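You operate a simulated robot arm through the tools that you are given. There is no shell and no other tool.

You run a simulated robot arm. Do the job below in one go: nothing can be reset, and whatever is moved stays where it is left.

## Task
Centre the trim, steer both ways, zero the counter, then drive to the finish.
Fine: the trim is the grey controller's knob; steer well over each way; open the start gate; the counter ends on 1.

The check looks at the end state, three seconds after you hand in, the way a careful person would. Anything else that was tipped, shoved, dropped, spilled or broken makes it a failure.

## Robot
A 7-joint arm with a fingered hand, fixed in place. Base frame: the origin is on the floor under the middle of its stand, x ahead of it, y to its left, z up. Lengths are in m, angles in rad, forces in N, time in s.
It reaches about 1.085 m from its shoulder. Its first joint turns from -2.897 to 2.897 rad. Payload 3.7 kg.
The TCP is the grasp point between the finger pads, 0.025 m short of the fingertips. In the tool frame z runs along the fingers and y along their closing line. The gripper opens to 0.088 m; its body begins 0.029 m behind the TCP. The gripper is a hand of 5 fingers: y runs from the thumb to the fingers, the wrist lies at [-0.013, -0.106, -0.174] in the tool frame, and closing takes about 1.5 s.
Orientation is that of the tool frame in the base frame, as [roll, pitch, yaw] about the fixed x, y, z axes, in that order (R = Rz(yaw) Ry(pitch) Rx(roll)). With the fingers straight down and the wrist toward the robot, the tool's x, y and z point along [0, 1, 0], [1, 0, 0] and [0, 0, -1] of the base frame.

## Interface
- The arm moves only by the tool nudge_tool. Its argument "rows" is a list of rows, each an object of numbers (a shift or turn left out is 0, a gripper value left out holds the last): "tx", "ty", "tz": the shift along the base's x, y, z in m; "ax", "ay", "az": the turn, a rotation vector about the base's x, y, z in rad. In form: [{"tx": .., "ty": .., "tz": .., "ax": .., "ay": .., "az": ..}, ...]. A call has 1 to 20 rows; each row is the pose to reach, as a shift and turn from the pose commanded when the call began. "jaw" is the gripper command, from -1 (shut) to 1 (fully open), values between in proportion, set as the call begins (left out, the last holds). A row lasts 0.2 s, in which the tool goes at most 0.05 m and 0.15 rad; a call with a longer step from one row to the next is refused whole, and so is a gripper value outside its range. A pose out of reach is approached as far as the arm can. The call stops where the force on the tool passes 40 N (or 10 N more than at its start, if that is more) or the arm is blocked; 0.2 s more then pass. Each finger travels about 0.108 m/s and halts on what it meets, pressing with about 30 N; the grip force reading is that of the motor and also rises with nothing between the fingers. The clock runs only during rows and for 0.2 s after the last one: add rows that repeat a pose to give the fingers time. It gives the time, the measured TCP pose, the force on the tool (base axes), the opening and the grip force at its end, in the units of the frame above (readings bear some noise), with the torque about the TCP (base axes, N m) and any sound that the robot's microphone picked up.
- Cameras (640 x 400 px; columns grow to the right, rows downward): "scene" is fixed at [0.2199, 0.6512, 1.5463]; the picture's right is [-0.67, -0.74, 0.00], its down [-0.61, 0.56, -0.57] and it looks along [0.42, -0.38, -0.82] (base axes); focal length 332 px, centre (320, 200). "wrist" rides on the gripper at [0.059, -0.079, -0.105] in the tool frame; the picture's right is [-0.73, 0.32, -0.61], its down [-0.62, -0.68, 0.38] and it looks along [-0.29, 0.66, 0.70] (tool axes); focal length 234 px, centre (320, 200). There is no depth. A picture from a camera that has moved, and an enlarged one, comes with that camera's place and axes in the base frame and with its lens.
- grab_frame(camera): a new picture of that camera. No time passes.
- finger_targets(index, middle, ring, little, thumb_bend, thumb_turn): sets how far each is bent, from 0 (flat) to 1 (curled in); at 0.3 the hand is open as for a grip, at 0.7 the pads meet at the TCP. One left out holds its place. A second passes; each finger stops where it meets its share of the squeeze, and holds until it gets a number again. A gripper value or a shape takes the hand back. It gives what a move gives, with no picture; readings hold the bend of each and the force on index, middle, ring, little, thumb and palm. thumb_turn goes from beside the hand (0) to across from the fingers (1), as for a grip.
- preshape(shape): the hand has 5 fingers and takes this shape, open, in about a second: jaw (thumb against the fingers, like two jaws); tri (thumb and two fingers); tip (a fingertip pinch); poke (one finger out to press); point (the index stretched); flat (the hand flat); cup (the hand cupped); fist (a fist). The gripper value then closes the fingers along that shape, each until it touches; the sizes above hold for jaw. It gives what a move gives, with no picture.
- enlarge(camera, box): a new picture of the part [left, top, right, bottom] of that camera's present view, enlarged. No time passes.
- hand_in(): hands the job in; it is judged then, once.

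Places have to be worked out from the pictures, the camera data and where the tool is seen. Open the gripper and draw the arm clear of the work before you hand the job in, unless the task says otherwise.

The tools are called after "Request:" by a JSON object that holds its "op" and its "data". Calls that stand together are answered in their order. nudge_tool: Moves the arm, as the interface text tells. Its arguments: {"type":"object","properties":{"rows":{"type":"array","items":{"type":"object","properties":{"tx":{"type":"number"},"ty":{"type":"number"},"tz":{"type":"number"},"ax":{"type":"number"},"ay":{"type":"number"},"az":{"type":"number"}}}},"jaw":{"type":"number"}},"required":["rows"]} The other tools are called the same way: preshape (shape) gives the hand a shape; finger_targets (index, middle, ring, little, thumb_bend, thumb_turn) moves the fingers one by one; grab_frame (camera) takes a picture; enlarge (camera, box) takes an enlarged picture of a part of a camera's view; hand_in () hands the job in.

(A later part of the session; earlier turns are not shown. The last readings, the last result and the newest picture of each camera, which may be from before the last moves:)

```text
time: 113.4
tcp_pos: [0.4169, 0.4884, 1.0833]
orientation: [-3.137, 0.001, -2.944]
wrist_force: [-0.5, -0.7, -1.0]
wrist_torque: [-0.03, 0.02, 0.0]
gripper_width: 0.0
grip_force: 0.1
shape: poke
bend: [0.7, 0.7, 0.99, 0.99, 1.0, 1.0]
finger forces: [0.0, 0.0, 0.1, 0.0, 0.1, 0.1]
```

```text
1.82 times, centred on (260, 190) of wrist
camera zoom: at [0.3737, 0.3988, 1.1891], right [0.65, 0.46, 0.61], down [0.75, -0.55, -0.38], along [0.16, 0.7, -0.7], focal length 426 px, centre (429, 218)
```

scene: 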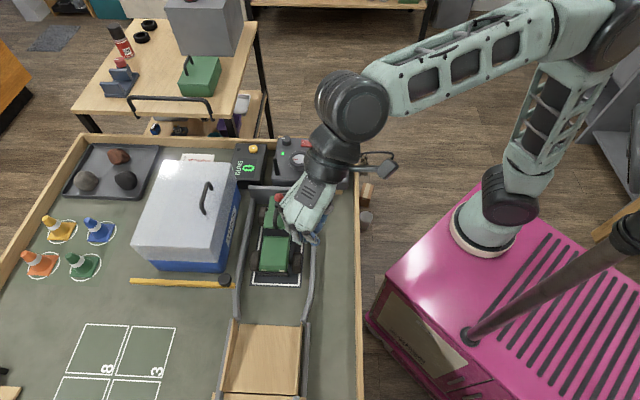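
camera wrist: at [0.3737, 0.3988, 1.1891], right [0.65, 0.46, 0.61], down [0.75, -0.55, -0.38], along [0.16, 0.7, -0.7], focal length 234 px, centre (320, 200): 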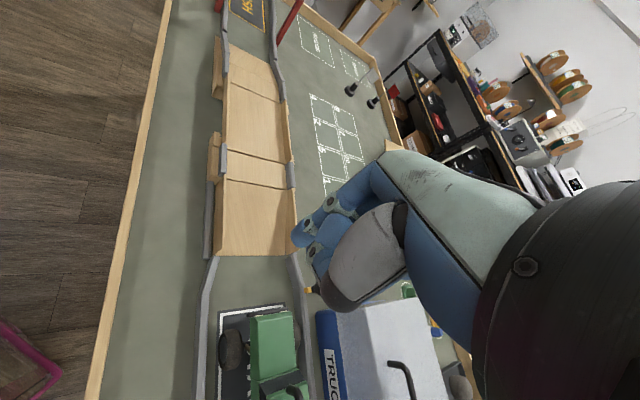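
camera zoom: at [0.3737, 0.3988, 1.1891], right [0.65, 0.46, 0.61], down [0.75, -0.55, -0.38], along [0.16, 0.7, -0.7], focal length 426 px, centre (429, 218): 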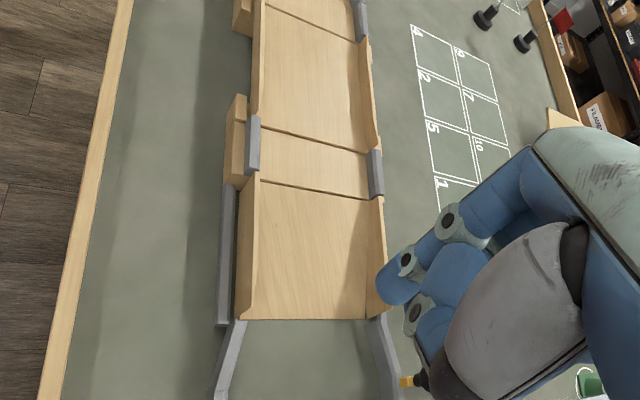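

The ramp, deck and finish lane are continuous and clear. Now I'll go to the FWD button at about (0.635, 0.207, top 0.832), keeping the curled fingers away from REV.

Request:
{"op": "nudge_tool", "data": {"rows": [{"tx": 0.015, "ty": -0.02, "tz": 0, "az": -0.139}, {"tx": 0.03, "ty": -0.04, "tz": 0, "az": -0.278}, {"tx": 0.046, "ty": -0.059, "tz": 0, "az": -0.417}, {"tx": 0.061, "ty": -0.079, "tz": 0, "az": -0.556}, {"tx": 0.076, "ty": -0.099, "tz": 0, "az": -0.695}, {"tx": 0.092, "ty": -0.118, "tz": 0, "az": -0.834}, {"tx": 0.107, "ty": -0.138, "tz": 0, "az": -0.973}, {"tx": 0.122, "ty": -0.158, "tz": -0.01, "az": -1.112}, {"tx": 0.137, "ty": -0.178, "tz": -0.03, "az": -1.251}, {"tx": 0.153, "ty": -0.197, "tz": -0.05, "az": -1.39}, {"tx": 0.168, "ty": -0.217, "tz": -0.07, "az": -1.529}, {"tx": 0.183, "ty": -0.237, "tz": -0.09, "az": -1.668}, {"tx": 0.198, "ty": -0.257, "tz": -0.12, "az": -1.807}, {"tx": 0.214, "ty": -0.276, "tz": -0.15, "az": -1.939}]}}

Request:
{"op": "grab_frame", "data": {"camera": "wrist"}}

Request:
{"op": "enlarge", "data": {"camera": "scene", "box": [220, 110, 380, 210]}}

```text
time: 116.4
tcp_pos: [0.6309, 0.2118, 0.9338]
orientation: [-3.137, -0.002, 1.394]
wrist_force: [-0.1, -0.2, -0.3]
wrist_torque: [0.02, -0.01, 0.03]
gripper_width: 0.0
grip_force: 0.0
shape: poke
bend: [0.7, 0.7, 0.99, 0.99, 1.0, 1.0]
finger forces: [0.1, 0.0, 0.0, 0.1, 0.0, 0.0]
```

```text
taken
camera wrist: at [0.5637, 0.283, 1.0395], right [0.19, -0.77, 0.61], down [-0.78, -0.49, -0.38], along [0.59, -0.4, -0.7], focal length 234 px, centre (320, 200)
```

wrist: 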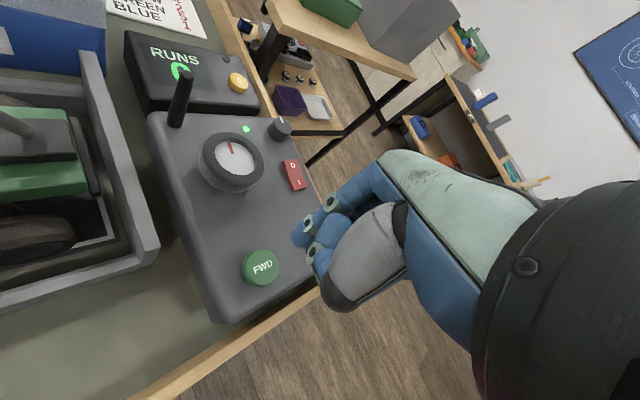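

```text
4.00 times, centred on (300, 160) of scene
camera zoom: at [0.2199, 0.6512, 1.5463], right [-0.67, -0.74, 0.0], down [-0.61, 0.56, -0.57], along [0.42, -0.38, -0.82], focal length 1330 px, centre (400, 360)
```

zoom: 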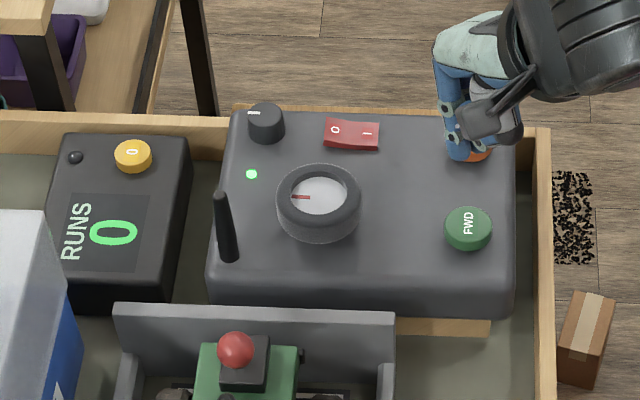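

FWD is directly below the fingertips and everything reads centred, with the counter at 0. I'll lower to just above the button.

Request:
{"op": "nudge_tool", "data": {"rows": [{"tz": -0.03}, {"tz": -0.055}, {"tz": -0.068}]}}

Request:
{"op": "enlarge", "data": {"camera": "scene", "box": [290, 120, 370, 180]}}

Request:
{"op": "enlarge", "data": {"camera": "wrist", "box": [220, 180, 380, 320]}}

```text
time: 117.2
tcp_pos: [0.63, 0.2109, 0.8645]
orientation: [-3.137, 0.0, 1.396]
wrist_force: [-0.2, -0.4, 0.3]
wrist_torque: [0.01, 0.02, -0.01]
gripper_width: 0.0003
grip_force: 0.0
shape: poke
bend: [0.7, 0.7, 0.99, 0.99, 1.0, 1.0]
finger forces: [0.0, 0.1, 0.1, 0.0, 0.0, 0.0]
```

```text
6.67 times, centred on (330, 150) of scene
camera zoom: at [0.2199, 0.6512, 1.5463], right [-0.67, -0.74, 0.0], down [-0.61, 0.56, -0.57], along [0.42, -0.38, -0.82], focal length 2216 px, centre (253, 533)
```

zoom: 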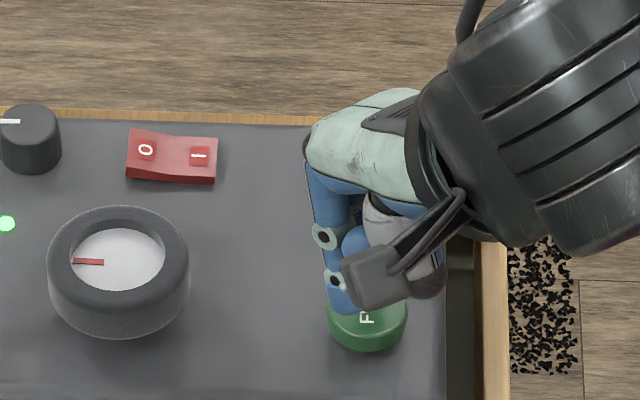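

```text
2.86 times, centred on (300, 250) of wrist
camera zoom: at [0.5635, 0.2826, 0.9712], right [0.2, -0.77, 0.61], down [-0.78, -0.5, -0.38], along [0.59, -0.4, -0.7], focal length 669 px, centre (377, 57)
```

zoom: 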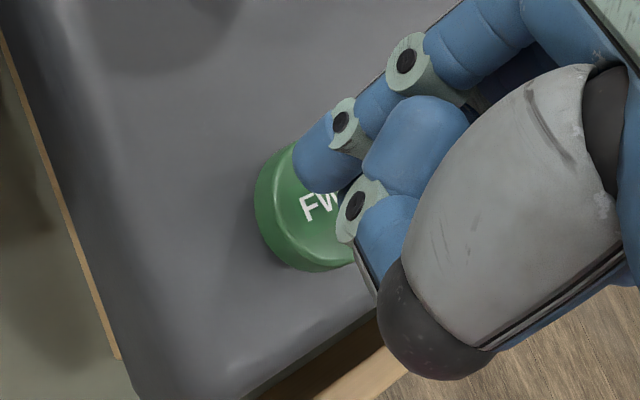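

The fingertips are over the FWD button. I'll press it and hold briefly to see what the truck does.

Request:
{"op": "nudge_tool", "data": {"rows": [{"tz": -0.006}, {"tz": -0.01}, {"tz": -0.013}]}}

Request:
{"op": "grab_frame", "data": {"camera": "scene"}}

```text
time: 118.0
tcp_pos: [0.6325, 0.2095, 0.8526]
orientation: [-3.137, 0.001, 1.398]
wrist_force: [0.1, -0.1, 2.8]
wrist_torque: [0.0, 0.02, 0.02]
gripper_width: 0.0
grip_force: 0.0
shape: poke
bend: [0.7, 0.7, 0.99, 0.99, 1.0, 1.0]
finger forces: [0.0, 2.7, 0.0, 0.1, 0.0, 0.0]
heard: click
```

```text
taken
```

scene: 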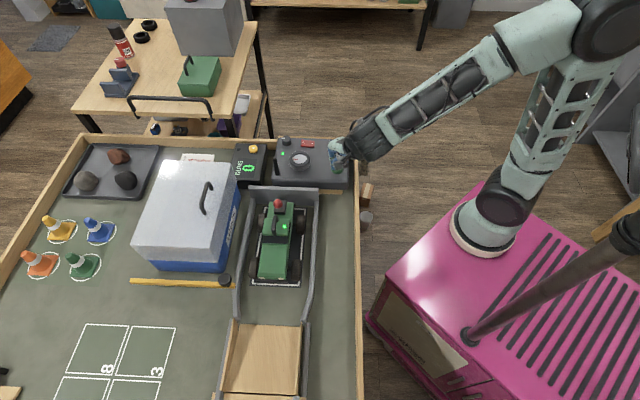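

I heard a click and the truck seems to have just started. I'll hold the button for 0.4 s more and check that it's driving straight.

Request:
{"op": "nudge_tool", "data": {"rows": [{"tz": 0}, {"tz": 0}]}}

Request:
{"op": "enlarge", "data": {"camera": "scene", "box": [180, 180, 380, 400]}}

```text
time: 118.6
tcp_pos: [0.6323, 0.2106, 0.8514]
orientation: [-3.135, 0.0, 1.395]
wrist_force: [-0.1, 1.1, 2.2]
wrist_torque: [-0.02, 0.01, 0.0]
gripper_width: 0.0002
grip_force: 0.1
shape: poke
bend: [0.7, 0.7, 0.99, 0.99, 1.0, 1.0]
finger forces: [0.0, 2.7, 0.0, 0.0, 0.0, 0.0]
```

```text
1.82 times, centred on (280, 290) of scene
camera zoom: at [0.2199, 0.6512, 1.5463], right [-0.67, -0.74, 0.0], down [-0.61, 0.56, -0.57], along [0.42, -0.38, -0.82], focal length 604 px, centre (393, 36)
```

zoom: 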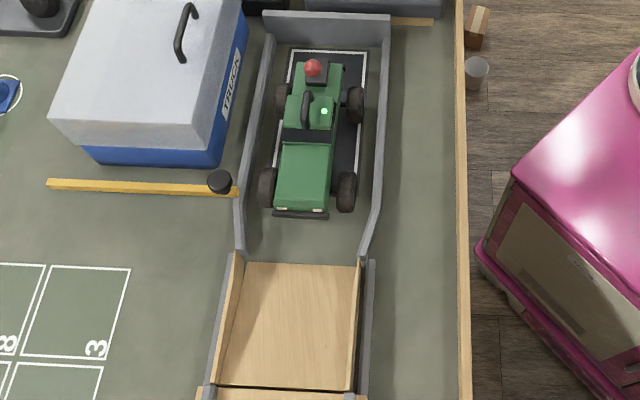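

The truck drives straight down the lane while the button is held. I'll keep holding and check again as it gets to the ramp.

Request:
{"op": "nudge_tool", "data": {"rows": [{"tz": 0}, {"tz": 0}, {"tz": 0}, {"tz": 0}]}}

Request:
{"op": "enlarge", "data": {"camera": "scene", "box": [180, 180, 380, 400]}}

```text
time: 119.6
tcp_pos: [0.6319, 0.2096, 0.8519]
orientation: [-3.136, 0.0, 1.397]
wrist_force: [0.5, 0.6, 2.2]
wrist_torque: [-0.01, -0.02, 0.0]
gripper_width: 0.0
grip_force: 0.0
shape: poke
bend: [0.7, 0.7, 0.99, 0.99, 1.0, 1.0]
finger forces: [0.0, 2.7, 0.1, 0.1, 0.1, 0.0]
```

```text
1.82 times, centred on (280, 290) of scene
camera zoom: at [0.2199, 0.6512, 1.5463], right [-0.67, -0.74, 0.0], down [-0.61, 0.56, -0.57], along [0.42, -0.38, -0.82], focal length 604 px, centre (393, 36)
```

zoom: 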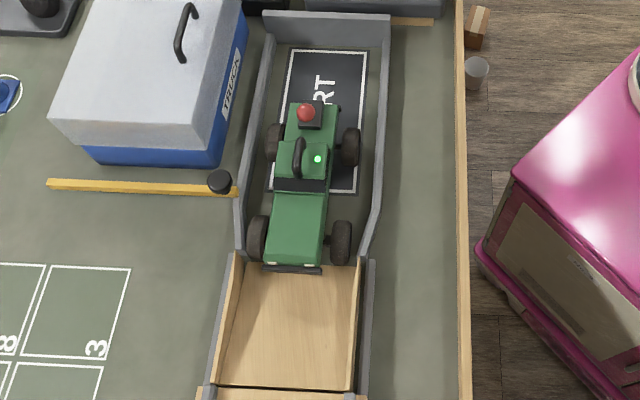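

It's lined up with the ramp. I'll keep holding FWD.

Request:
{"op": "nudge_tool", "data": {"rows": [{"tz": 0}, {"tz": 0}, {"tz": 0}, {"tz": 0}]}}

Request:
{"op": "enlarge", "data": {"camera": "scene", "box": [180, 180, 380, 400]}}

```text
time: 120.6
tcp_pos: [0.6319, 0.2113, 0.8533]
orientation: [-3.135, -0.002, 1.397]
wrist_force: [0.4, 0.2, 2.9]
wrist_torque: [0.0, 0.0, -0.03]
gripper_width: 0.0
grip_force: 0.1
shape: poke
bend: [0.7, 0.7, 0.99, 0.99, 1.0, 1.0]
finger forces: [0.0, 2.7, 0.0, 0.0, 0.0, 0.1]
```

```text
1.82 times, centred on (280, 290) of scene
camera zoom: at [0.2199, 0.6512, 1.5463], right [-0.67, -0.74, 0.0], down [-0.61, 0.56, -0.57], along [0.42, -0.38, -0.82], focal length 604 px, centre (393, 36)
```

zoom: 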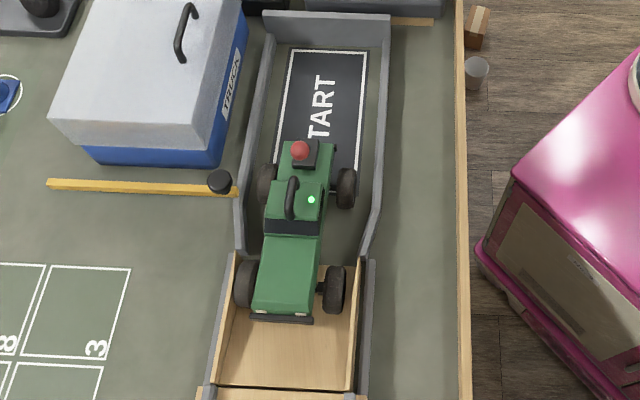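

It's climbing the ramp between the side boards. I'll keep holding.

Request:
{"op": "nudge_tool", "data": {"rows": [{"tz": 0}, {"tz": 0}, {"tz": 0}, {"tz": 0}]}}

Request:
{"op": "enlarge", "data": {"camera": "scene", "box": [180, 180, 380, 400]}}

```text
time: 121.6
tcp_pos: [0.6324, 0.2096, 0.8519]
orientation: [-3.137, 0.0, 1.396]
wrist_force: [0.3, 0.6, 2.8]
wrist_torque: [-0.04, 0.0, -0.01]
gripper_width: 0.0003
grip_force: 0.1
shape: poke
bend: [0.7, 0.7, 0.99, 0.99, 1.0, 1.0]
finger forces: [0.1, 2.6, 0.0, 0.1, 0.0, 0.0]
```

```text
1.82 times, centred on (280, 290) of scene
camera zoom: at [0.2199, 0.6512, 1.5463], right [-0.67, -0.74, 0.0], down [-0.61, 0.56, -0.57], along [0.42, -0.38, -0.82], focal length 604 px, centre (393, 36)
```

zoom: 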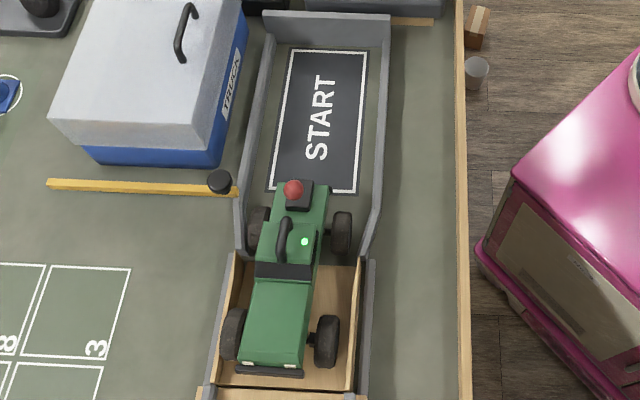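

It's climbing well. I'll hold for another second.

Request:
{"op": "nudge_tool", "data": {"rows": [{"tz": 0}, {"tz": 0}, {"tz": 0}, {"tz": 0}]}}

Request:
{"op": "enlarge", "data": {"camera": "scene", "box": [180, 120, 380, 400]}}

```text
time: 122.6
tcp_pos: [0.6327, 0.2095, 0.8517]
orientation: [-3.136, 0.0, 1.396]
wrist_force: [-0.2, 0.3, 2.9]
wrist_torque: [0.01, -0.03, 0.03]
gripper_width: 0.0
grip_force: 0.1
shape: poke
bend: [0.7, 0.7, 0.99, 0.99, 1.0, 1.0]
finger forces: [0.0, 2.7, 0.0, 0.0, 0.1, 0.0]
```

```text
1.43 times, centred on (280, 260) of scene
camera zoom: at [0.2199, 0.6512, 1.5463], right [-0.67, -0.74, 0.0], down [-0.61, 0.56, -0.57], along [0.42, -0.38, -0.82], focal length 475 px, centre (377, 114)
```

zoom: 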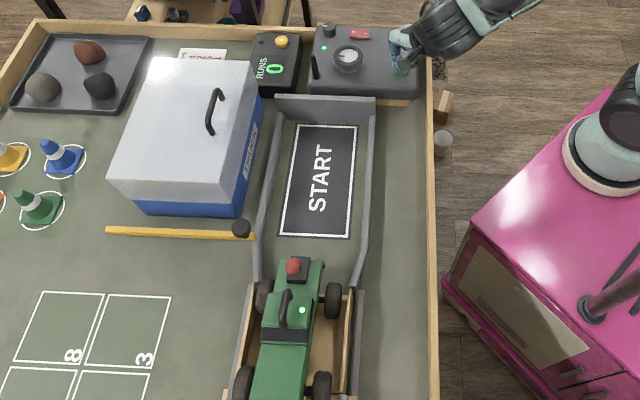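

It's about to leave the scene camera's view at the ramp top. I'll keep holding and watch the counter.

Request:
{"op": "nudge_tool", "data": {"rows": [{"tz": 0}, {"tz": 0}, {"tz": 0}, {"tz": 0}, {"tz": 0}, {"tz": 0}]}}

Request:
{"op": "grab_frame", "data": {"camera": "scene"}}

Request:
{"op": "grab_frame", "data": {"camera": "wrist"}}

```text
time: 124.0
tcp_pos: [0.631, 0.2105, 0.8517]
orientation: [-3.136, 0.0, 1.397]
wrist_force: [0.9, 0.4, 3.2]
wrist_torque: [-0.05, 0.0, -0.03]
gripper_width: 0.0
grip_force: 0.0
shape: poke
bend: [0.7, 0.7, 0.99, 0.99, 1.0, 1.0]
finger forces: [0.0, 2.7, 0.1, 0.0, 0.0, 0.1]
```

```text
taken
```

scene: 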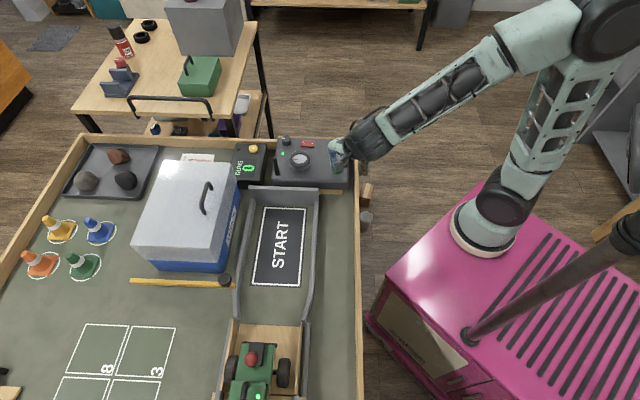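

```text
taken
camera wrist: at [0.5638, 0.2819, 0.958], right [0.2, -0.77, 0.61], down [-0.78, -0.5, -0.38], along [0.59, -0.4, -0.7], focal length 234 px, centre (320, 200)
```

wrist: 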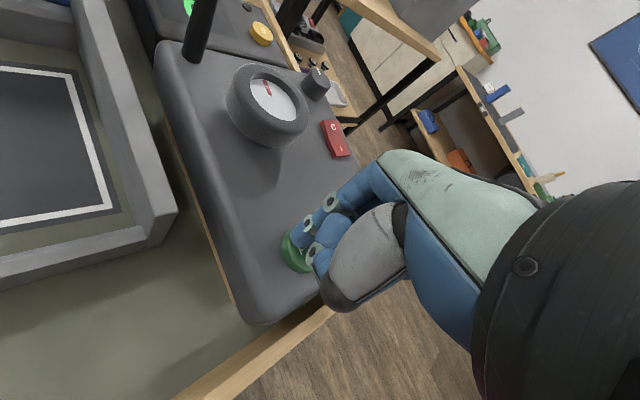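

The truck is still straight and going over the top. I'll hold for about 2 s more.

Request:
{"op": "nudge_tool", "data": {"rows": [{"tz": 0}, {"tz": 0}, {"tz": 0}, {"tz": 0}, {"tz": 0}, {"tz": 0}, {"tz": 0}, {"tz": 0}]}}

Request:
{"op": "grab_frame", "data": {"camera": "scene"}}

```text
time: 125.8
tcp_pos: [0.6299, 0.2097, 0.8513]
orientation: [-3.137, 0.001, 1.396]
wrist_force: [0.4, 0.1, 2.9]
wrist_torque: [-0.01, 0.0, -0.01]
gripper_width: 0.0
grip_force: 0.1
shape: poke
bend: [0.7, 0.7, 0.99, 0.99, 1.0, 1.0]
finger forces: [0.1, 2.7, 0.0, 0.0, 0.0, 0.0]
```

```text
taken
```

scene: 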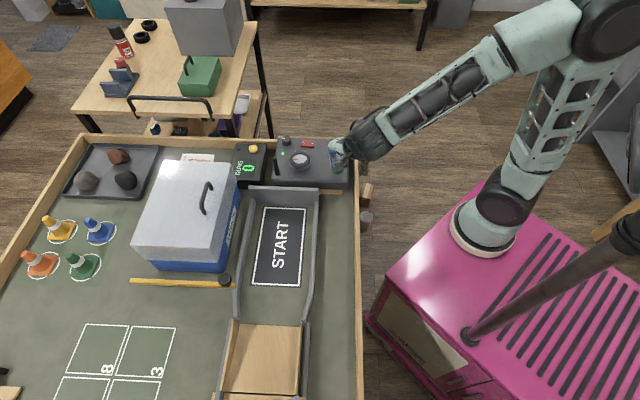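

It has passed out of view and the counter is still 0. I'll hold in short bursts, checking the counter each time.

Request:
{"op": "nudge_tool", "data": {"rows": [{"tz": 0}, {"tz": 0}, {"tz": 0}, {"tz": 0}, {"tz": 0}, {"tz": 0}, {"tz": 0}, {"tz": 0}]}}

Request:
{"op": "enlarge", "data": {"camera": "scene", "box": [220, 130, 300, 180]}}

```text
time: 127.6
tcp_pos: [0.6321, 0.2105, 0.8511]
orientation: [-3.135, -0.001, 1.396]
wrist_force: [0.7, 1.4, 3.3]
wrist_torque: [-0.03, -0.02, 0.01]
gripper_width: 0.0003
grip_force: 0.0
shape: poke
bend: [0.7, 0.7, 0.99, 0.99, 1.0, 1.0]
finger forces: [0.0, 2.8, 0.0, 0.0, 0.0, 0.0]
```

```text
8.00 times, centred on (260, 155) of scene
camera zoom: at [0.2199, 0.6512, 1.5463], right [-0.67, -0.74, 0.0], down [-0.61, 0.56, -0.57], along [0.42, -0.38, -0.82], focal length 2660 px, centre (800, 560)
```

zoom: 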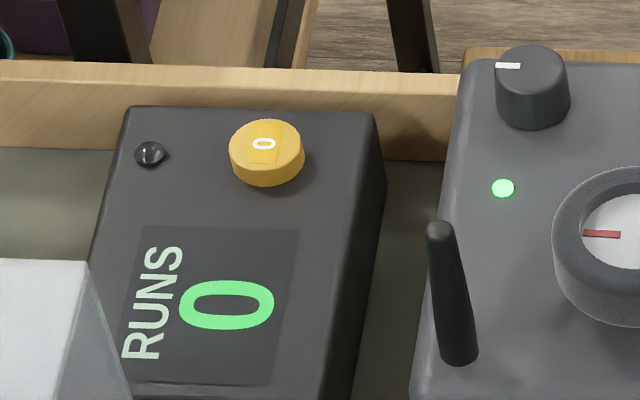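

The counter still reads 0. By my estimate the truck has covered about 0.6 m of roughly 1.0 m, so I'll keep holding.

Request:
{"op": "nudge_tool", "data": {"rows": [{"tz": 0}, {"tz": 0}, {"tz": 0}, {"tz": 0}, {"tz": 0}, {"tz": 0}, {"tz": 0}, {"tz": 0}, {"tz": 0}, {"tz": 0}]}}

Request:
{"op": "enlarge", "data": {"camera": "scene", "box": [220, 130, 300, 180]}}

```text
time: 129.8
tcp_pos: [0.6314, 0.2099, 0.8523]
orientation: [-3.135, -0.001, 1.397]
wrist_force: [0.6, 1.2, 2.4]
wrist_torque: [-0.04, 0.03, -0.01]
gripper_width: 0.0
grip_force: 0.0
shape: poke
bend: [0.7, 0.7, 0.99, 0.99, 1.0, 1.0]
finger forces: [0.0, 2.7, 0.0, 0.1, 0.0, 0.1]
```

```text
8.00 times, centred on (260, 155) of scene
camera zoom: at [0.2199, 0.6512, 1.5463], right [-0.67, -0.74, 0.0], down [-0.61, 0.56, -0.57], along [0.42, -0.38, -0.82], focal length 2660 px, centre (800, 560)
```

zoom: 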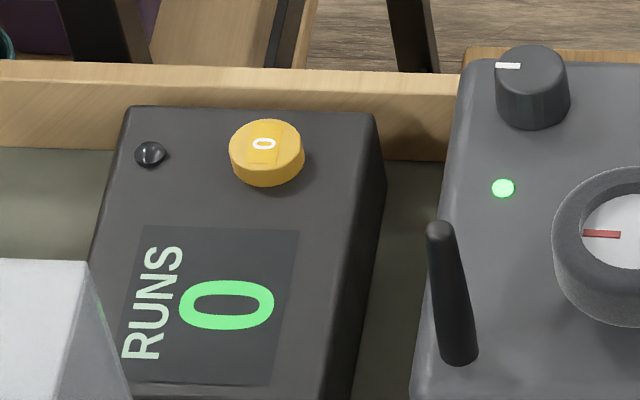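

The counter still reads 0. I'll continue with short bursts.

Request:
{"op": "nudge_tool", "data": {"rows": [{"tz": 0}, {"tz": 0}, {"tz": 0}, {"tz": 0}, {"tz": 0}]}}

Request:
{"op": "enlarge", "data": {"camera": "scene", "box": [220, 130, 300, 180]}}

```text
time: 131.0
tcp_pos: [0.6317, 0.2118, 0.8522]
orientation: [-3.136, 0.0, 1.396]
wrist_force: [-0.4, -0.1, 3.4]
wrist_torque: [-0.03, -0.01, -0.01]
gripper_width: 0.0
grip_force: 0.0
shape: poke
bend: [0.7, 0.7, 0.99, 0.99, 1.0, 1.0]
finger forces: [0.1, 2.7, 0.0, 0.0, 0.0, 0.1]
```

```text
8.00 times, centred on (260, 155) of scene
camera zoom: at [0.2199, 0.6512, 1.5463], right [-0.67, -0.74, 0.0], down [-0.61, 0.56, -0.57], along [0.42, -0.38, -0.82], focal length 2660 px, centre (800, 560)
```

zoom: 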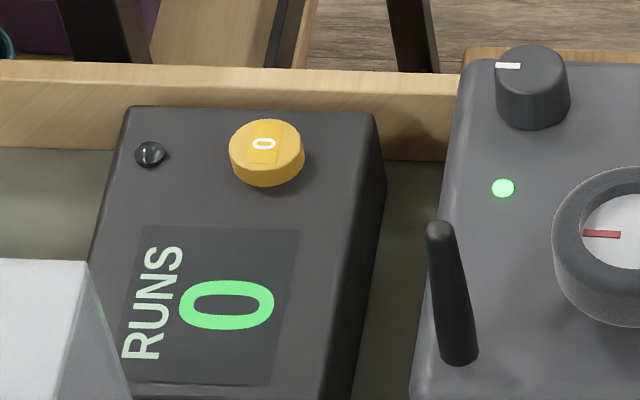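

Still 0. I'll hold for another second, then look directly if nothing changes.

Request:
{"op": "nudge_tool", "data": {"rows": [{"tz": 0}, {"tz": 0}, {"tz": 0}, {"tz": 0}, {"tz": 0}]}}

Request:
{"op": "enlarge", "data": {"camera": "scene", "box": [220, 130, 300, 180]}}

```text
time: 132.2
tcp_pos: [0.6318, 0.2112, 0.8517]
orientation: [-3.137, -0.001, 1.396]
wrist_force: [0.5, 0.0, 2.5]
wrist_torque: [-0.05, 0.01, -0.01]
gripper_width: 0.0002
grip_force: 0.1
shape: poke
bend: [0.7, 0.7, 0.99, 0.99, 1.0, 1.0]
finger forces: [0.0, 2.7, 0.0, 0.1, 0.0, 0.0]
```

```text
8.00 times, centred on (260, 155) of scene
camera zoom: at [0.2199, 0.6512, 1.5463], right [-0.67, -0.74, 0.0], down [-0.61, 0.56, -0.57], along [0.42, -0.38, -0.82], focal length 2660 px, centre (800, 560)
```

zoom: 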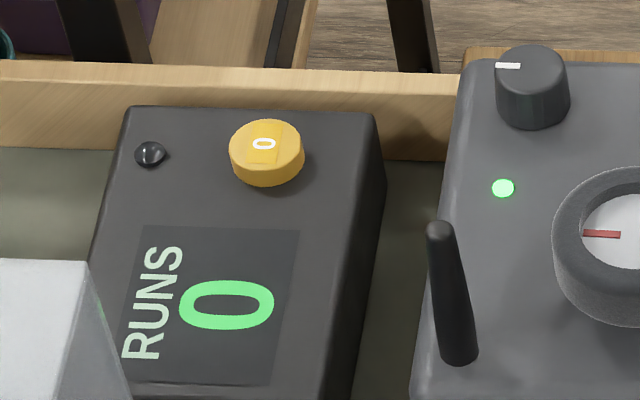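

I want to see where the truck is rather than drive blind. I'll release FWD, rise and swing back to the viewing pose.

Request:
{"op": "nudge_tool", "data": {"rows": [{"tz": 0.04}, {"tx": -0.016, "ty": 0.019, "tz": 0.08, "az": 0.132}, {"tx": -0.031, "ty": 0.039, "tz": 0.115, "az": 0.271}, {"tx": -0.046, "ty": 0.059, "tz": 0.15, "az": 0.41}, {"tx": -0.061, "ty": 0.079, "tz": 0.18, "az": 0.549}, {"tx": -0.077, "ty": 0.098, "tz": 0.2, "az": 0.688}, {"tx": -0.092, "ty": 0.118, "tz": 0.22, "az": 0.827}, {"tx": -0.107, "ty": 0.138, "tz": 0.23, "az": 0.966}, {"tx": -0.122, "ty": 0.158, "tz": 0.23, "az": 1.105}, {"tx": -0.138, "ty": 0.177, "tz": 0.23, "az": 1.244}, {"tx": -0.153, "ty": 0.197, "tz": 0.23, "az": 1.383}, {"tx": -0.168, "ty": 0.217, "tz": 0.23, "az": 1.522}, {"tx": -0.184, "ty": 0.236, "tz": 0.23, "az": 1.661}, {"tx": -0.199, "ty": 0.256, "tz": 0.23, "az": 1.8}, {"tx": -0.214, "ty": 0.276, "tz": 0.23, "az": 1.939}]}}

Request:
{"op": "grab_frame", "data": {"camera": "wrist"}}

Request:
{"op": "enlarge", "data": {"camera": "wrist", "box": [180, 0, 340, 110]}}

Request:
{"op": "grab_frame", "data": {"camera": "scene"}}

```text
time: 135.4
tcp_pos: [0.4159, 0.4865, 1.0833]
orientation: [-3.135, -0.001, -2.947]
wrist_force: [-0.6, 0.6, 0.0]
wrist_torque: [0.0, 0.02, 0.0]
gripper_width: 0.0
grip_force: 0.0
shape: poke
bend: [0.7, 0.7, 0.99, 0.99, 1.0, 1.0]
finger forces: [0.1, 0.0, 0.1, 0.0, 0.1, 0.0]
```

```text
taken
camera wrist: at [0.3733, 0.3974, 1.1877], right [0.65, 0.46, 0.61], down [0.74, -0.55, -0.38], along [0.16, 0.7, -0.7], focal length 234 px, centre (320, 200)
```

wrist: 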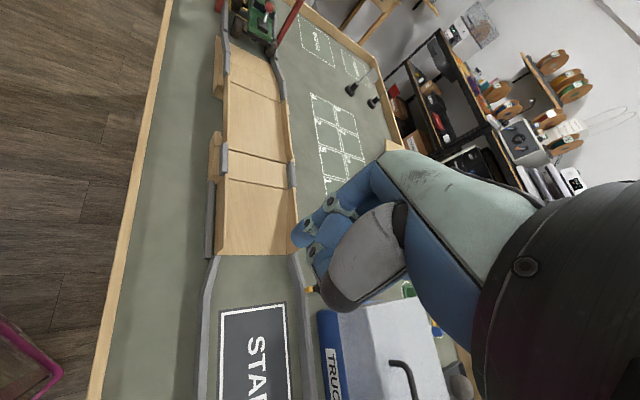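

```text
3.64 times, centred on (260, 55) of wrist
camera zoom: at [0.3733, 0.3974, 1.1877], right [0.65, 0.46, 0.61], down [0.74, -0.55, -0.38], along [0.16, 0.7, -0.7], focal length 852 px, centre (538, 727)
```

zoom: 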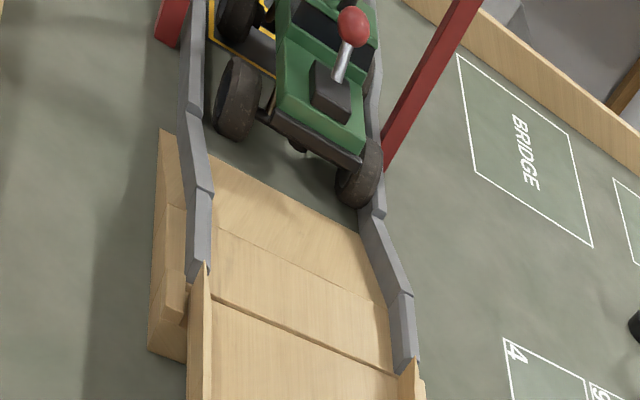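

```text
taken
```

scene: 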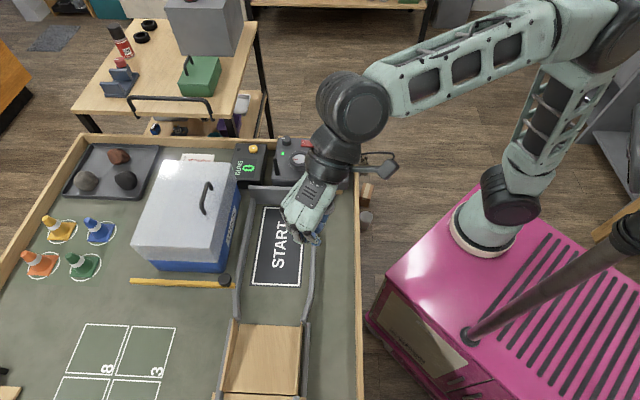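

The truck is upright, off the ramp and entering the FINISH mat, but its rear wheels are still just short of it. It needs about 7–10 cm more, so I'll go back to FWD for a short press.

Request:
{"op": "nudge_tool", "data": {"rows": [{"tx": 0.015, "ty": -0.02, "tz": 0, "az": -0.139}, {"tx": 0.03, "ty": -0.04, "tz": 0, "az": -0.278}, {"tx": 0.046, "ty": -0.059, "tz": 0, "az": -0.417}, {"tx": 0.061, "ty": -0.079, "tz": 0, "az": -0.556}, {"tx": 0.076, "ty": -0.099, "tz": 0, "az": -0.695}, {"tx": 0.092, "ty": -0.118, "tz": 0, "az": -0.834}, {"tx": 0.107, "ty": -0.138, "tz": 0, "az": -0.973}, {"tx": 0.122, "ty": -0.158, "tz": -0.01, "az": -1.112}, {"tx": 0.137, "ty": -0.178, "tz": -0.03, "az": -1.251}, {"tx": 0.153, "ty": -0.197, "tz": -0.05, "az": -1.39}, {"tx": 0.168, "ty": -0.217, "tz": -0.07, "az": -1.529}, {"tx": 0.183, "ty": -0.237, "tz": -0.09, "az": -1.668}, {"tx": 0.198, "ty": -0.257, "tz": -0.12, "az": -1.807}, {"tx": 0.214, "ty": -0.276, "tz": -0.15, "az": -1.939}]}}

Request:
{"op": "enlarge", "data": {"camera": "wrist", "box": [180, 180, 380, 340]}}

```text
time: 138.4
tcp_pos: [0.6292, 0.21, 0.929]
orientation: [-3.136, -0.002, 1.397]
wrist_force: [0.0, 0.6, 1.3]
wrist_torque: [0.01, -0.01, -0.02]
gripper_width: 0.0
grip_force: 0.1
shape: poke
bend: [0.7, 0.7, 0.99, 0.99, 1.0, 1.0]
finger forces: [0.0, 0.1, 0.1, 0.1, 0.0, 0.1]
```

```text
2.50 times, centred on (280, 260) of wrist
camera zoom: at [0.5619, 0.2813, 1.0357], right [0.19, -0.77, 0.61], down [-0.78, -0.5, -0.38], along [0.59, -0.4, -0.7], focal length 585 px, centre (420, 50)
```

zoom: 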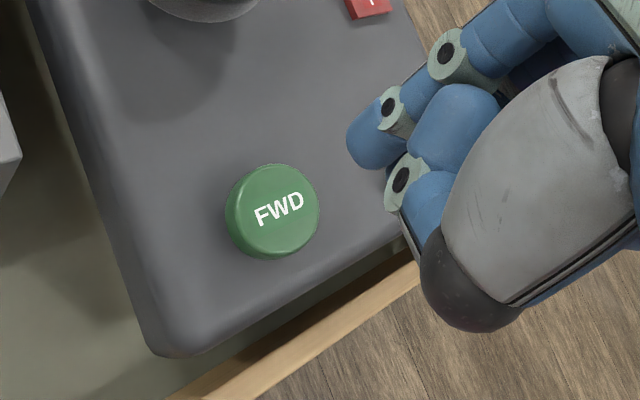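

I'm aligned over FWD again. I'll lower to just above it and then press for about a second.

Request:
{"op": "nudge_tool", "data": {"rows": [{"tz": -0.03}, {"tz": -0.055}, {"tz": -0.066}]}}

Request:
{"op": "nudge_tool", "data": {"rows": [{"tz": -0.006}, {"tz": -0.011}, {"tz": -0.014}, {"tz": -0.014}, {"tz": -0.014}, {"tz": -0.014}]}}

Request:
{"op": "enlarge", "data": {"camera": "scene", "box": [220, 130, 300, 180]}}

```text
time: 139.2
tcp_pos: [0.6325, 0.2113, 0.8649]
orientation: [-3.136, 0.001, 1.396]
wrist_force: [0.4, 0.2, 0.6]
wrist_torque: [0.04, 0.03, -0.03]
gripper_width: 0.0
grip_force: 0.0
shape: poke
bend: [0.7, 0.7, 0.99, 0.99, 1.0, 1.0]
finger forces: [0.0, 0.0, 0.0, 0.0, 0.1, 0.1]
```

```text
time: 140.6
tcp_pos: [0.6314, 0.2104, 0.8511]
orientation: [-3.137, 0.001, 1.396]
wrist_force: [0.5, 1.0, 3.8]
wrist_torque: [-0.01, 0.0, -0.02]
gripper_width: 0.0001
grip_force: 0.0
shape: poke
bend: [0.7, 0.7, 0.99, 0.99, 1.0, 1.0]
finger forces: [0.0, 2.9, 0.2, 0.2, 0.0, 0.0]
heard: click
```

```text
8.00 times, centred on (260, 155) of scene
camera zoom: at [0.2199, 0.6512, 1.5463], right [-0.67, -0.74, 0.0], down [-0.61, 0.56, -0.57], along [0.42, -0.38, -0.82], focal length 2660 px, centre (800, 560)
```

zoom: 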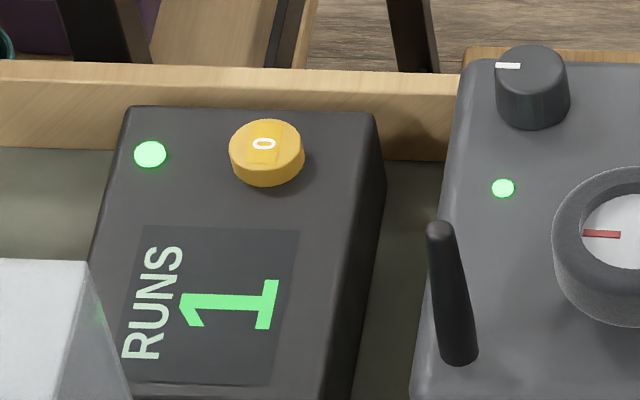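

The counter reads 1 and its finish lamp lit up. I'll release FWD, rise and look at where the truck stands.

Request:
{"op": "nudge_tool", "data": {"rows": [{"tz": 0.04}, {"tx": -0.016, "ty": 0.019, "tz": 0.08, "az": 0.132}, {"tx": -0.031, "ty": 0.039, "tz": 0.115, "az": 0.271}, {"tx": -0.046, "ty": 0.059, "tz": 0.15, "az": 0.41}, {"tx": -0.061, "ty": 0.079, "tz": 0.18, "az": 0.549}, {"tx": -0.077, "ty": 0.098, "tz": 0.2, "az": 0.688}, {"tx": -0.092, "ty": 0.118, "tz": 0.22, "az": 0.827}, {"tx": -0.107, "ty": 0.138, "tz": 0.23, "az": 0.966}, {"tx": -0.122, "ty": 0.158, "tz": 0.23, "az": 1.105}, {"tx": -0.138, "ty": 0.177, "tz": 0.23, "az": 1.244}, {"tx": -0.153, "ty": 0.197, "tz": 0.23, "az": 1.383}, {"tx": -0.168, "ty": 0.217, "tz": 0.23, "az": 1.522}, {"tx": -0.184, "ty": 0.236, "tz": 0.23, "az": 1.661}, {"tx": -0.199, "ty": 0.256, "tz": 0.23, "az": 1.8}, {"tx": -0.214, "ty": 0.276, "tz": 0.23, "az": 1.939}]}}

Request:
{"op": "enlarge", "data": {"camera": "wrist", "box": [180, 0, 340, 110]}}

Request:
{"op": "enlarge", "data": {"camera": "scene", "box": [220, 110, 380, 210]}}

Request:
{"op": "grab_frame", "data": {"camera": "scene"}}

```text
time: 143.8
tcp_pos: [0.4163, 0.4882, 1.0811]
orientation: [-3.136, 0.0, -2.946]
wrist_force: [-0.5, 0.6, 0.4]
wrist_torque: [0.02, -0.02, 0.0]
gripper_width: 0.0002
grip_force: 0.0
shape: poke
bend: [0.7, 0.7, 0.99, 0.99, 1.0, 1.0]
finger forces: [0.1, 0.0, 0.0, 0.1, 0.0, 0.1]
```

```text
3.64 times, centred on (260, 55) of wrist
camera zoom: at [0.3739, 0.3995, 1.1875], right [0.65, 0.46, 0.61], down [0.74, -0.55, -0.38], along [0.16, 0.7, -0.7], focal length 852 px, centre (538, 727)
```

zoom: 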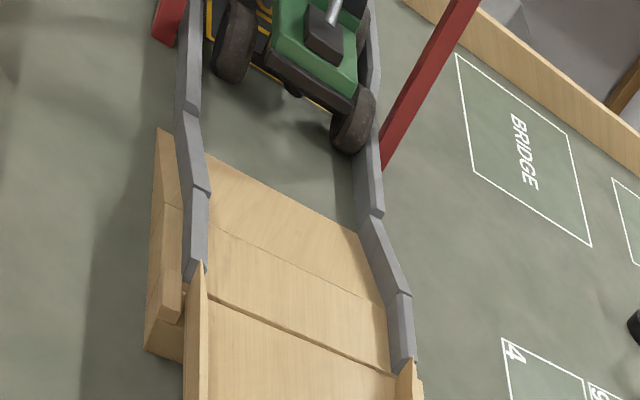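

```text
4.00 times, centred on (300, 160) of scene
camera zoom: at [0.2199, 0.6512, 1.5463], right [-0.67, -0.74, 0.0], down [-0.61, 0.56, -0.57], along [0.42, -0.38, -0.82], focal length 1330 px, centre (400, 360)
```

zoom: 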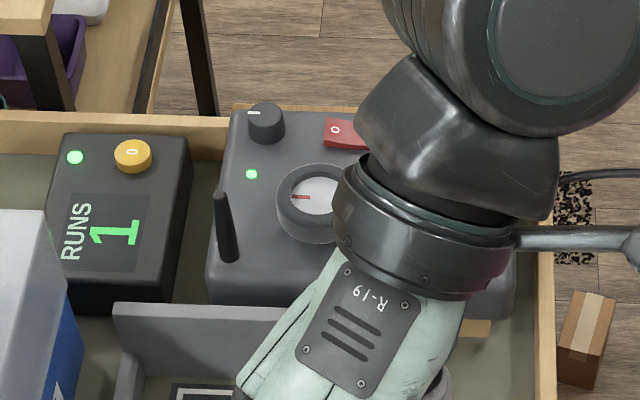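

```text
taken
```

scene: 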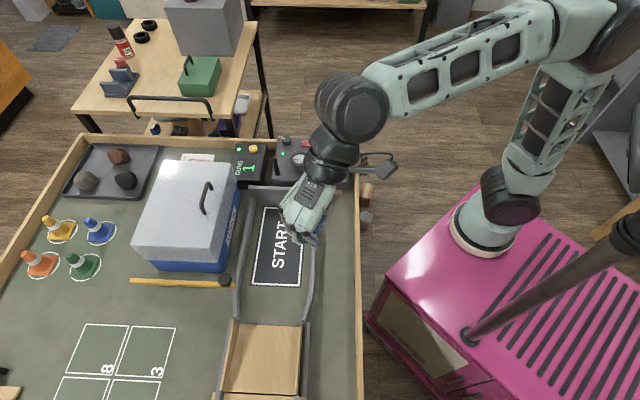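

The counter reads 1, with its lamp lit, and the truck stands mostly on the FINISH mat. I'll zoom in to judge the rear wheels.

Request:
{"op": "enlarge", "data": {"camera": "wrist", "box": [210, 0, 306, 60]}}

```text
6.67 times, centred on (258, 30) of wrist
camera zoom: at [0.3739, 0.3995, 1.1875], right [0.65, 0.46, 0.61], down [0.74, -0.55, -0.38], along [0.16, 0.7, -0.7], focal length 1561 px, centre (733, 1333)
```

zoom: 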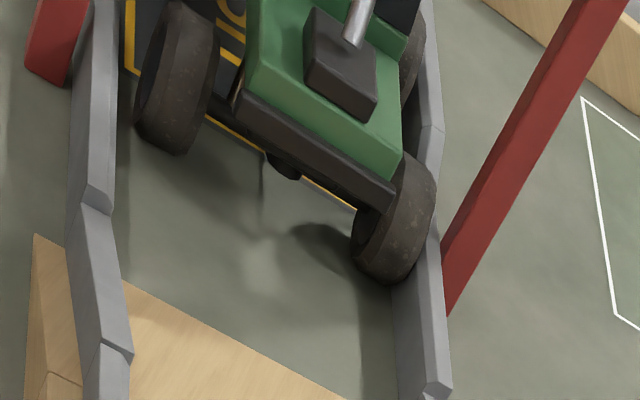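

The rear wheels are about 2.5 cm short of the mat, so one more short press of about 5 cm will put the whole truck on FINISH, as it stood on START. I'll go back to FWD.

Request:
{"op": "nudge_tool", "data": {"rows": [{"tx": 0.015, "ty": -0.02, "tz": 0, "az": -0.139}, {"tx": 0.03, "ty": -0.04, "tz": 0, "az": -0.278}, {"tx": 0.046, "ty": -0.059, "tz": 0, "az": -0.417}, {"tx": 0.061, "ty": -0.079, "tz": 0, "az": -0.556}, {"tx": 0.076, "ty": -0.099, "tz": 0, "az": -0.695}, {"tx": 0.092, "ty": -0.118, "tz": 0, "az": -0.834}, {"tx": 0.107, "ty": -0.138, "tz": 0, "az": -0.973}, {"tx": 0.122, "ty": -0.158, "tz": -0.01, "az": -1.112}, {"tx": 0.137, "ty": -0.178, "tz": -0.03, "az": -1.251}, {"tx": 0.153, "ty": -0.197, "tz": -0.05, "az": -1.39}, {"tx": 0.168, "ty": -0.217, "tz": -0.07, "az": -1.529}, {"tx": 0.183, "ty": -0.237, "tz": -0.09, "az": -1.668}, {"tx": 0.198, "ty": -0.257, "tz": -0.12, "az": -1.807}, {"tx": 0.214, "ty": -0.276, "tz": -0.15, "az": -1.939}]}}

Request:
{"op": "nudge_tool", "data": {"rows": [{"tz": -0.03}, {"tz": -0.055}, {"tz": -0.066}]}}

Request:
{"op": "enlarge", "data": {"camera": "scene", "box": [220, 110, 380, 210]}}

```text
time: 146.8
tcp_pos: [0.6316, 0.2109, 0.9338]
orientation: [-3.138, -0.002, 1.395]
wrist_force: [0.9, 0.3, 0.2]
wrist_torque: [0.0, 0.04, -0.02]
gripper_width: 0.0001
grip_force: 0.1
shape: poke
bend: [0.7, 0.7, 0.99, 0.99, 1.0, 1.0]
finger forces: [0.1, 0.1, 0.0, 0.1, 0.0, 0.0]
```

```text
time: 147.6
tcp_pos: [0.6297, 0.2109, 0.8666]
orientation: [-3.135, -0.001, 1.396]
wrist_force: [0.1, 0.4, 0.0]
wrist_torque: [0.01, 0.02, 0.0]
gripper_width: 0.0002
grip_force: 0.1
shape: poke
bend: [0.7, 0.7, 0.99, 0.99, 1.0, 1.0]
finger forces: [0.0, 0.0, 0.0, 0.0, 0.0, 0.1]
```

```text
4.00 times, centred on (300, 160) of scene
camera zoom: at [0.2199, 0.6512, 1.5463], right [-0.67, -0.74, 0.0], down [-0.61, 0.56, -0.57], along [0.42, -0.38, -0.82], focal length 1330 px, centre (400, 360)
```

zoom: 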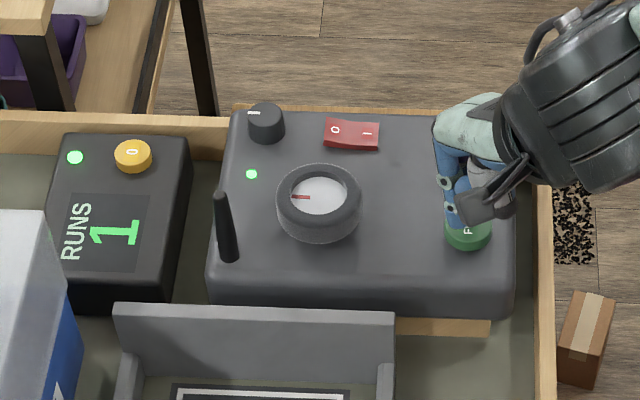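

I'm just above FWD, the counter reads 1 and its lamp is steady. I'll give a short press and come straight off.

Request:
{"op": "nudge_tool", "data": {"rows": [{"tz": -0.006}, {"tz": -0.011}, {"tz": -0.014}, {"tz": -0.014}, {"tz": 0.0}, {"tz": 0.03}]}}

Request:
{"op": "enlarge", "data": {"camera": "scene", "box": [220, 110, 380, 210]}}

```text
time: 149.0
tcp_pos: [0.6308, 0.2126, 0.8942]
orientation: [-3.136, -0.001, 1.397]
wrist_force: [-0.3, -0.6, -1.2]
wrist_torque: [0.0, -0.01, 0.01]
gripper_width: 0.0
grip_force: 0.1
shape: poke
bend: [0.7, 0.7, 0.99, 0.99, 1.0, 1.0]
finger forces: [0.0, 0.0, 0.0, 0.1, 0.1, 0.1]
heard: click
```

```text
4.00 times, centred on (300, 160) of scene
camera zoom: at [0.2199, 0.6512, 1.5463], right [-0.67, -0.74, 0.0], down [-0.61, 0.56, -0.57], along [0.42, -0.38, -0.82], focal length 1330 px, centre (400, 360)
```

zoom: 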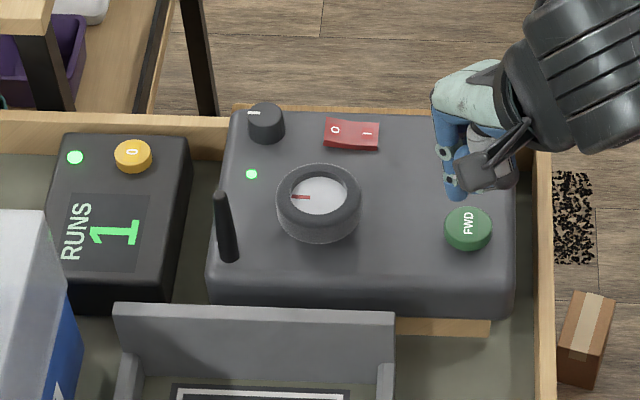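

The counter still reads 1. I'll rise and view the truck's final position.

Request:
{"op": "nudge_tool", "data": {"rows": [{"tz": 0.04}, {"tx": -0.016, "ty": 0.019, "tz": 0.075, "az": 0.132}, {"tx": -0.031, "ty": 0.039, "tz": 0.1, "az": 0.271}, {"tx": -0.046, "ty": 0.059, "tz": 0.12, "az": 0.41}, {"tx": -0.061, "ty": 0.079, "tz": 0.14, "az": 0.549}, {"tx": -0.077, "ty": 0.098, "tz": 0.16, "az": 0.688}, {"tx": -0.092, "ty": 0.118, "tz": 0.18, "az": 0.827}, {"tx": -0.107, "ty": 0.138, "tz": 0.186, "az": 0.966}, {"tx": -0.122, "ty": 0.158, "tz": 0.186, "az": 1.105}, {"tx": -0.138, "ty": 0.177, "tz": 0.186, "az": 1.244}, {"tx": -0.153, "ty": 0.197, "tz": 0.186, "az": 1.383}, {"tx": -0.168, "ty": 0.217, "tz": 0.186, "az": 1.522}, {"tx": -0.184, "ty": 0.236, "tz": 0.186, "az": 1.661}, {"tx": -0.199, "ty": 0.256, "tz": 0.186, "az": 1.8}, {"tx": -0.214, "ty": 0.276, "tz": 0.186, "az": 1.939}]}}

Request:
{"op": "enlarge", "data": {"camera": "wrist", "box": [210, 0, 306, 60]}}

Request:
{"op": "grab_frame", "data": {"camera": "wrist"}}

```text
time: 152.2
tcp_pos: [0.4171, 0.4859, 1.0821]
orientation: [-3.137, 0.0, -2.948]
wrist_force: [0.6, -0.1, 0.1]
wrist_torque: [0.01, -0.02, 0.02]
gripper_width: 0.0002
grip_force: 0.0
shape: poke
bend: [0.7, 0.7, 0.99, 0.99, 1.0, 1.0]
finger forces: [0.0, 0.0, 0.0, 0.1, 0.1, 0.0]
```

```text
6.67 times, centred on (258, 30) of wrist
camera zoom: at [0.3734, 0.3966, 1.1879], right [0.65, 0.46, 0.61], down [0.74, -0.55, -0.38], along [0.16, 0.7, -0.7], focal length 1561 px, centre (733, 1333)
```

zoom: 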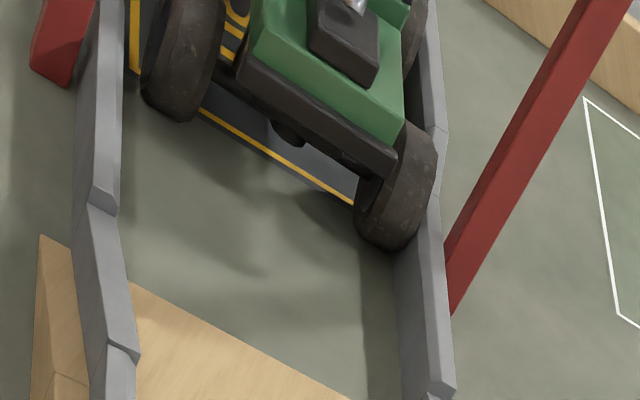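

```text
taken
camera wrist: at [0.3734, 0.3966, 1.1879], right [0.65, 0.46, 0.61], down [0.74, -0.55, -0.38], along [0.16, 0.7, -0.7], focal length 234 px, centre (320, 200)
```

wrist: 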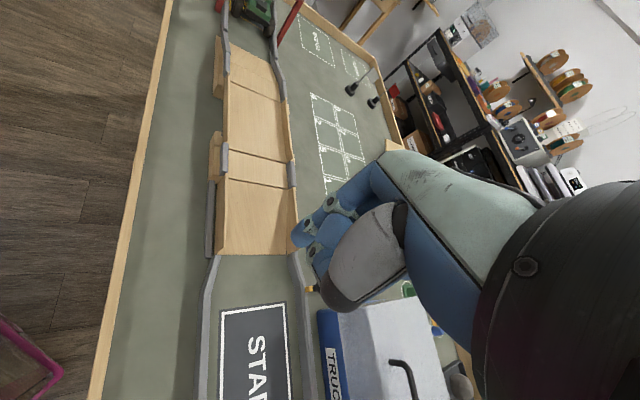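

The whole truck is past the finish posts and its rear tyres are right at the mat's edge. One more short press of about 3 cm will seat it fully on the mat.

Request:
{"op": "nudge_tool", "data": {"rows": [{"tx": 0.015, "ty": -0.02, "tz": 0, "az": -0.139}, {"tx": 0.03, "ty": -0.04, "tz": 0, "az": -0.278}, {"tx": 0.046, "ty": -0.059, "tz": 0, "az": -0.417}, {"tx": 0.061, "ty": -0.079, "tz": 0, "az": -0.556}, {"tx": 0.076, "ty": -0.099, "tz": 0, "az": -0.695}, {"tx": 0.092, "ty": -0.118, "tz": 0, "az": -0.834}, {"tx": 0.107, "ty": -0.138, "tz": 0, "az": -0.973}, {"tx": 0.122, "ty": -0.158, "tz": -0.01, "az": -1.112}, {"tx": 0.137, "ty": -0.178, "tz": -0.03, "az": -1.251}, {"tx": 0.153, "ty": -0.197, "tz": -0.05, "az": -1.39}, {"tx": 0.168, "ty": -0.217, "tz": -0.07, "az": -1.529}, {"tx": 0.183, "ty": -0.237, "tz": -0.09, "az": -1.668}, {"tx": 0.198, "ty": -0.257, "tz": -0.12, "az": -1.807}, {"tx": 0.214, "ty": -0.276, "tz": -0.15, "az": -1.939}]}}

Request:
{"op": "nudge_tool", "data": {"rows": [{"tz": -0.03}, {"tz": -0.055}, {"tz": -0.066}]}}

Request:
{"op": "enlarge", "data": {"camera": "scene", "box": [220, 110, 380, 210]}}

```text
time: 155.2
tcp_pos: [0.6324, 0.2119, 0.9336]
orientation: [-3.139, 0.0, 1.396]
wrist_force: [-0.4, 1.0, 0.7]
wrist_torque: [-0.05, 0.05, -0.01]
gripper_width: 0.0001
grip_force: 0.1
shape: poke
bend: [0.7, 0.7, 0.99, 0.99, 1.0, 1.0]
finger forces: [0.0, 0.0, 0.0, 0.1, 0.0, 0.0]
```

```text
time: 156.0
tcp_pos: [0.6313, 0.2104, 0.8667]
orientation: [-3.136, -0.002, 1.396]
wrist_force: [-0.1, 0.8, -1.3]
wrist_torque: [0.02, 0.0, 0.01]
gripper_width: 0.0
grip_force: 0.1
shape: poke
bend: [0.7, 0.7, 0.99, 0.99, 1.0, 1.0]
finger forces: [0.0, 0.0, 0.0, 0.1, 0.1, 0.0]
```

```text
4.00 times, centred on (300, 160) of scene
camera zoom: at [0.2199, 0.6512, 1.5463], right [-0.67, -0.74, 0.0], down [-0.61, 0.56, -0.57], along [0.42, -0.38, -0.82], focal length 1330 px, centre (400, 360)
```

zoom: 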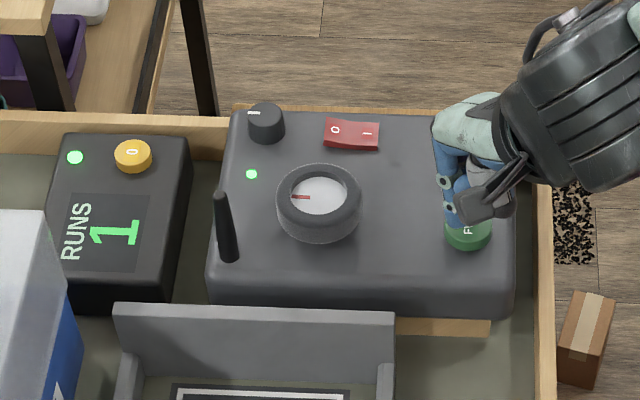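

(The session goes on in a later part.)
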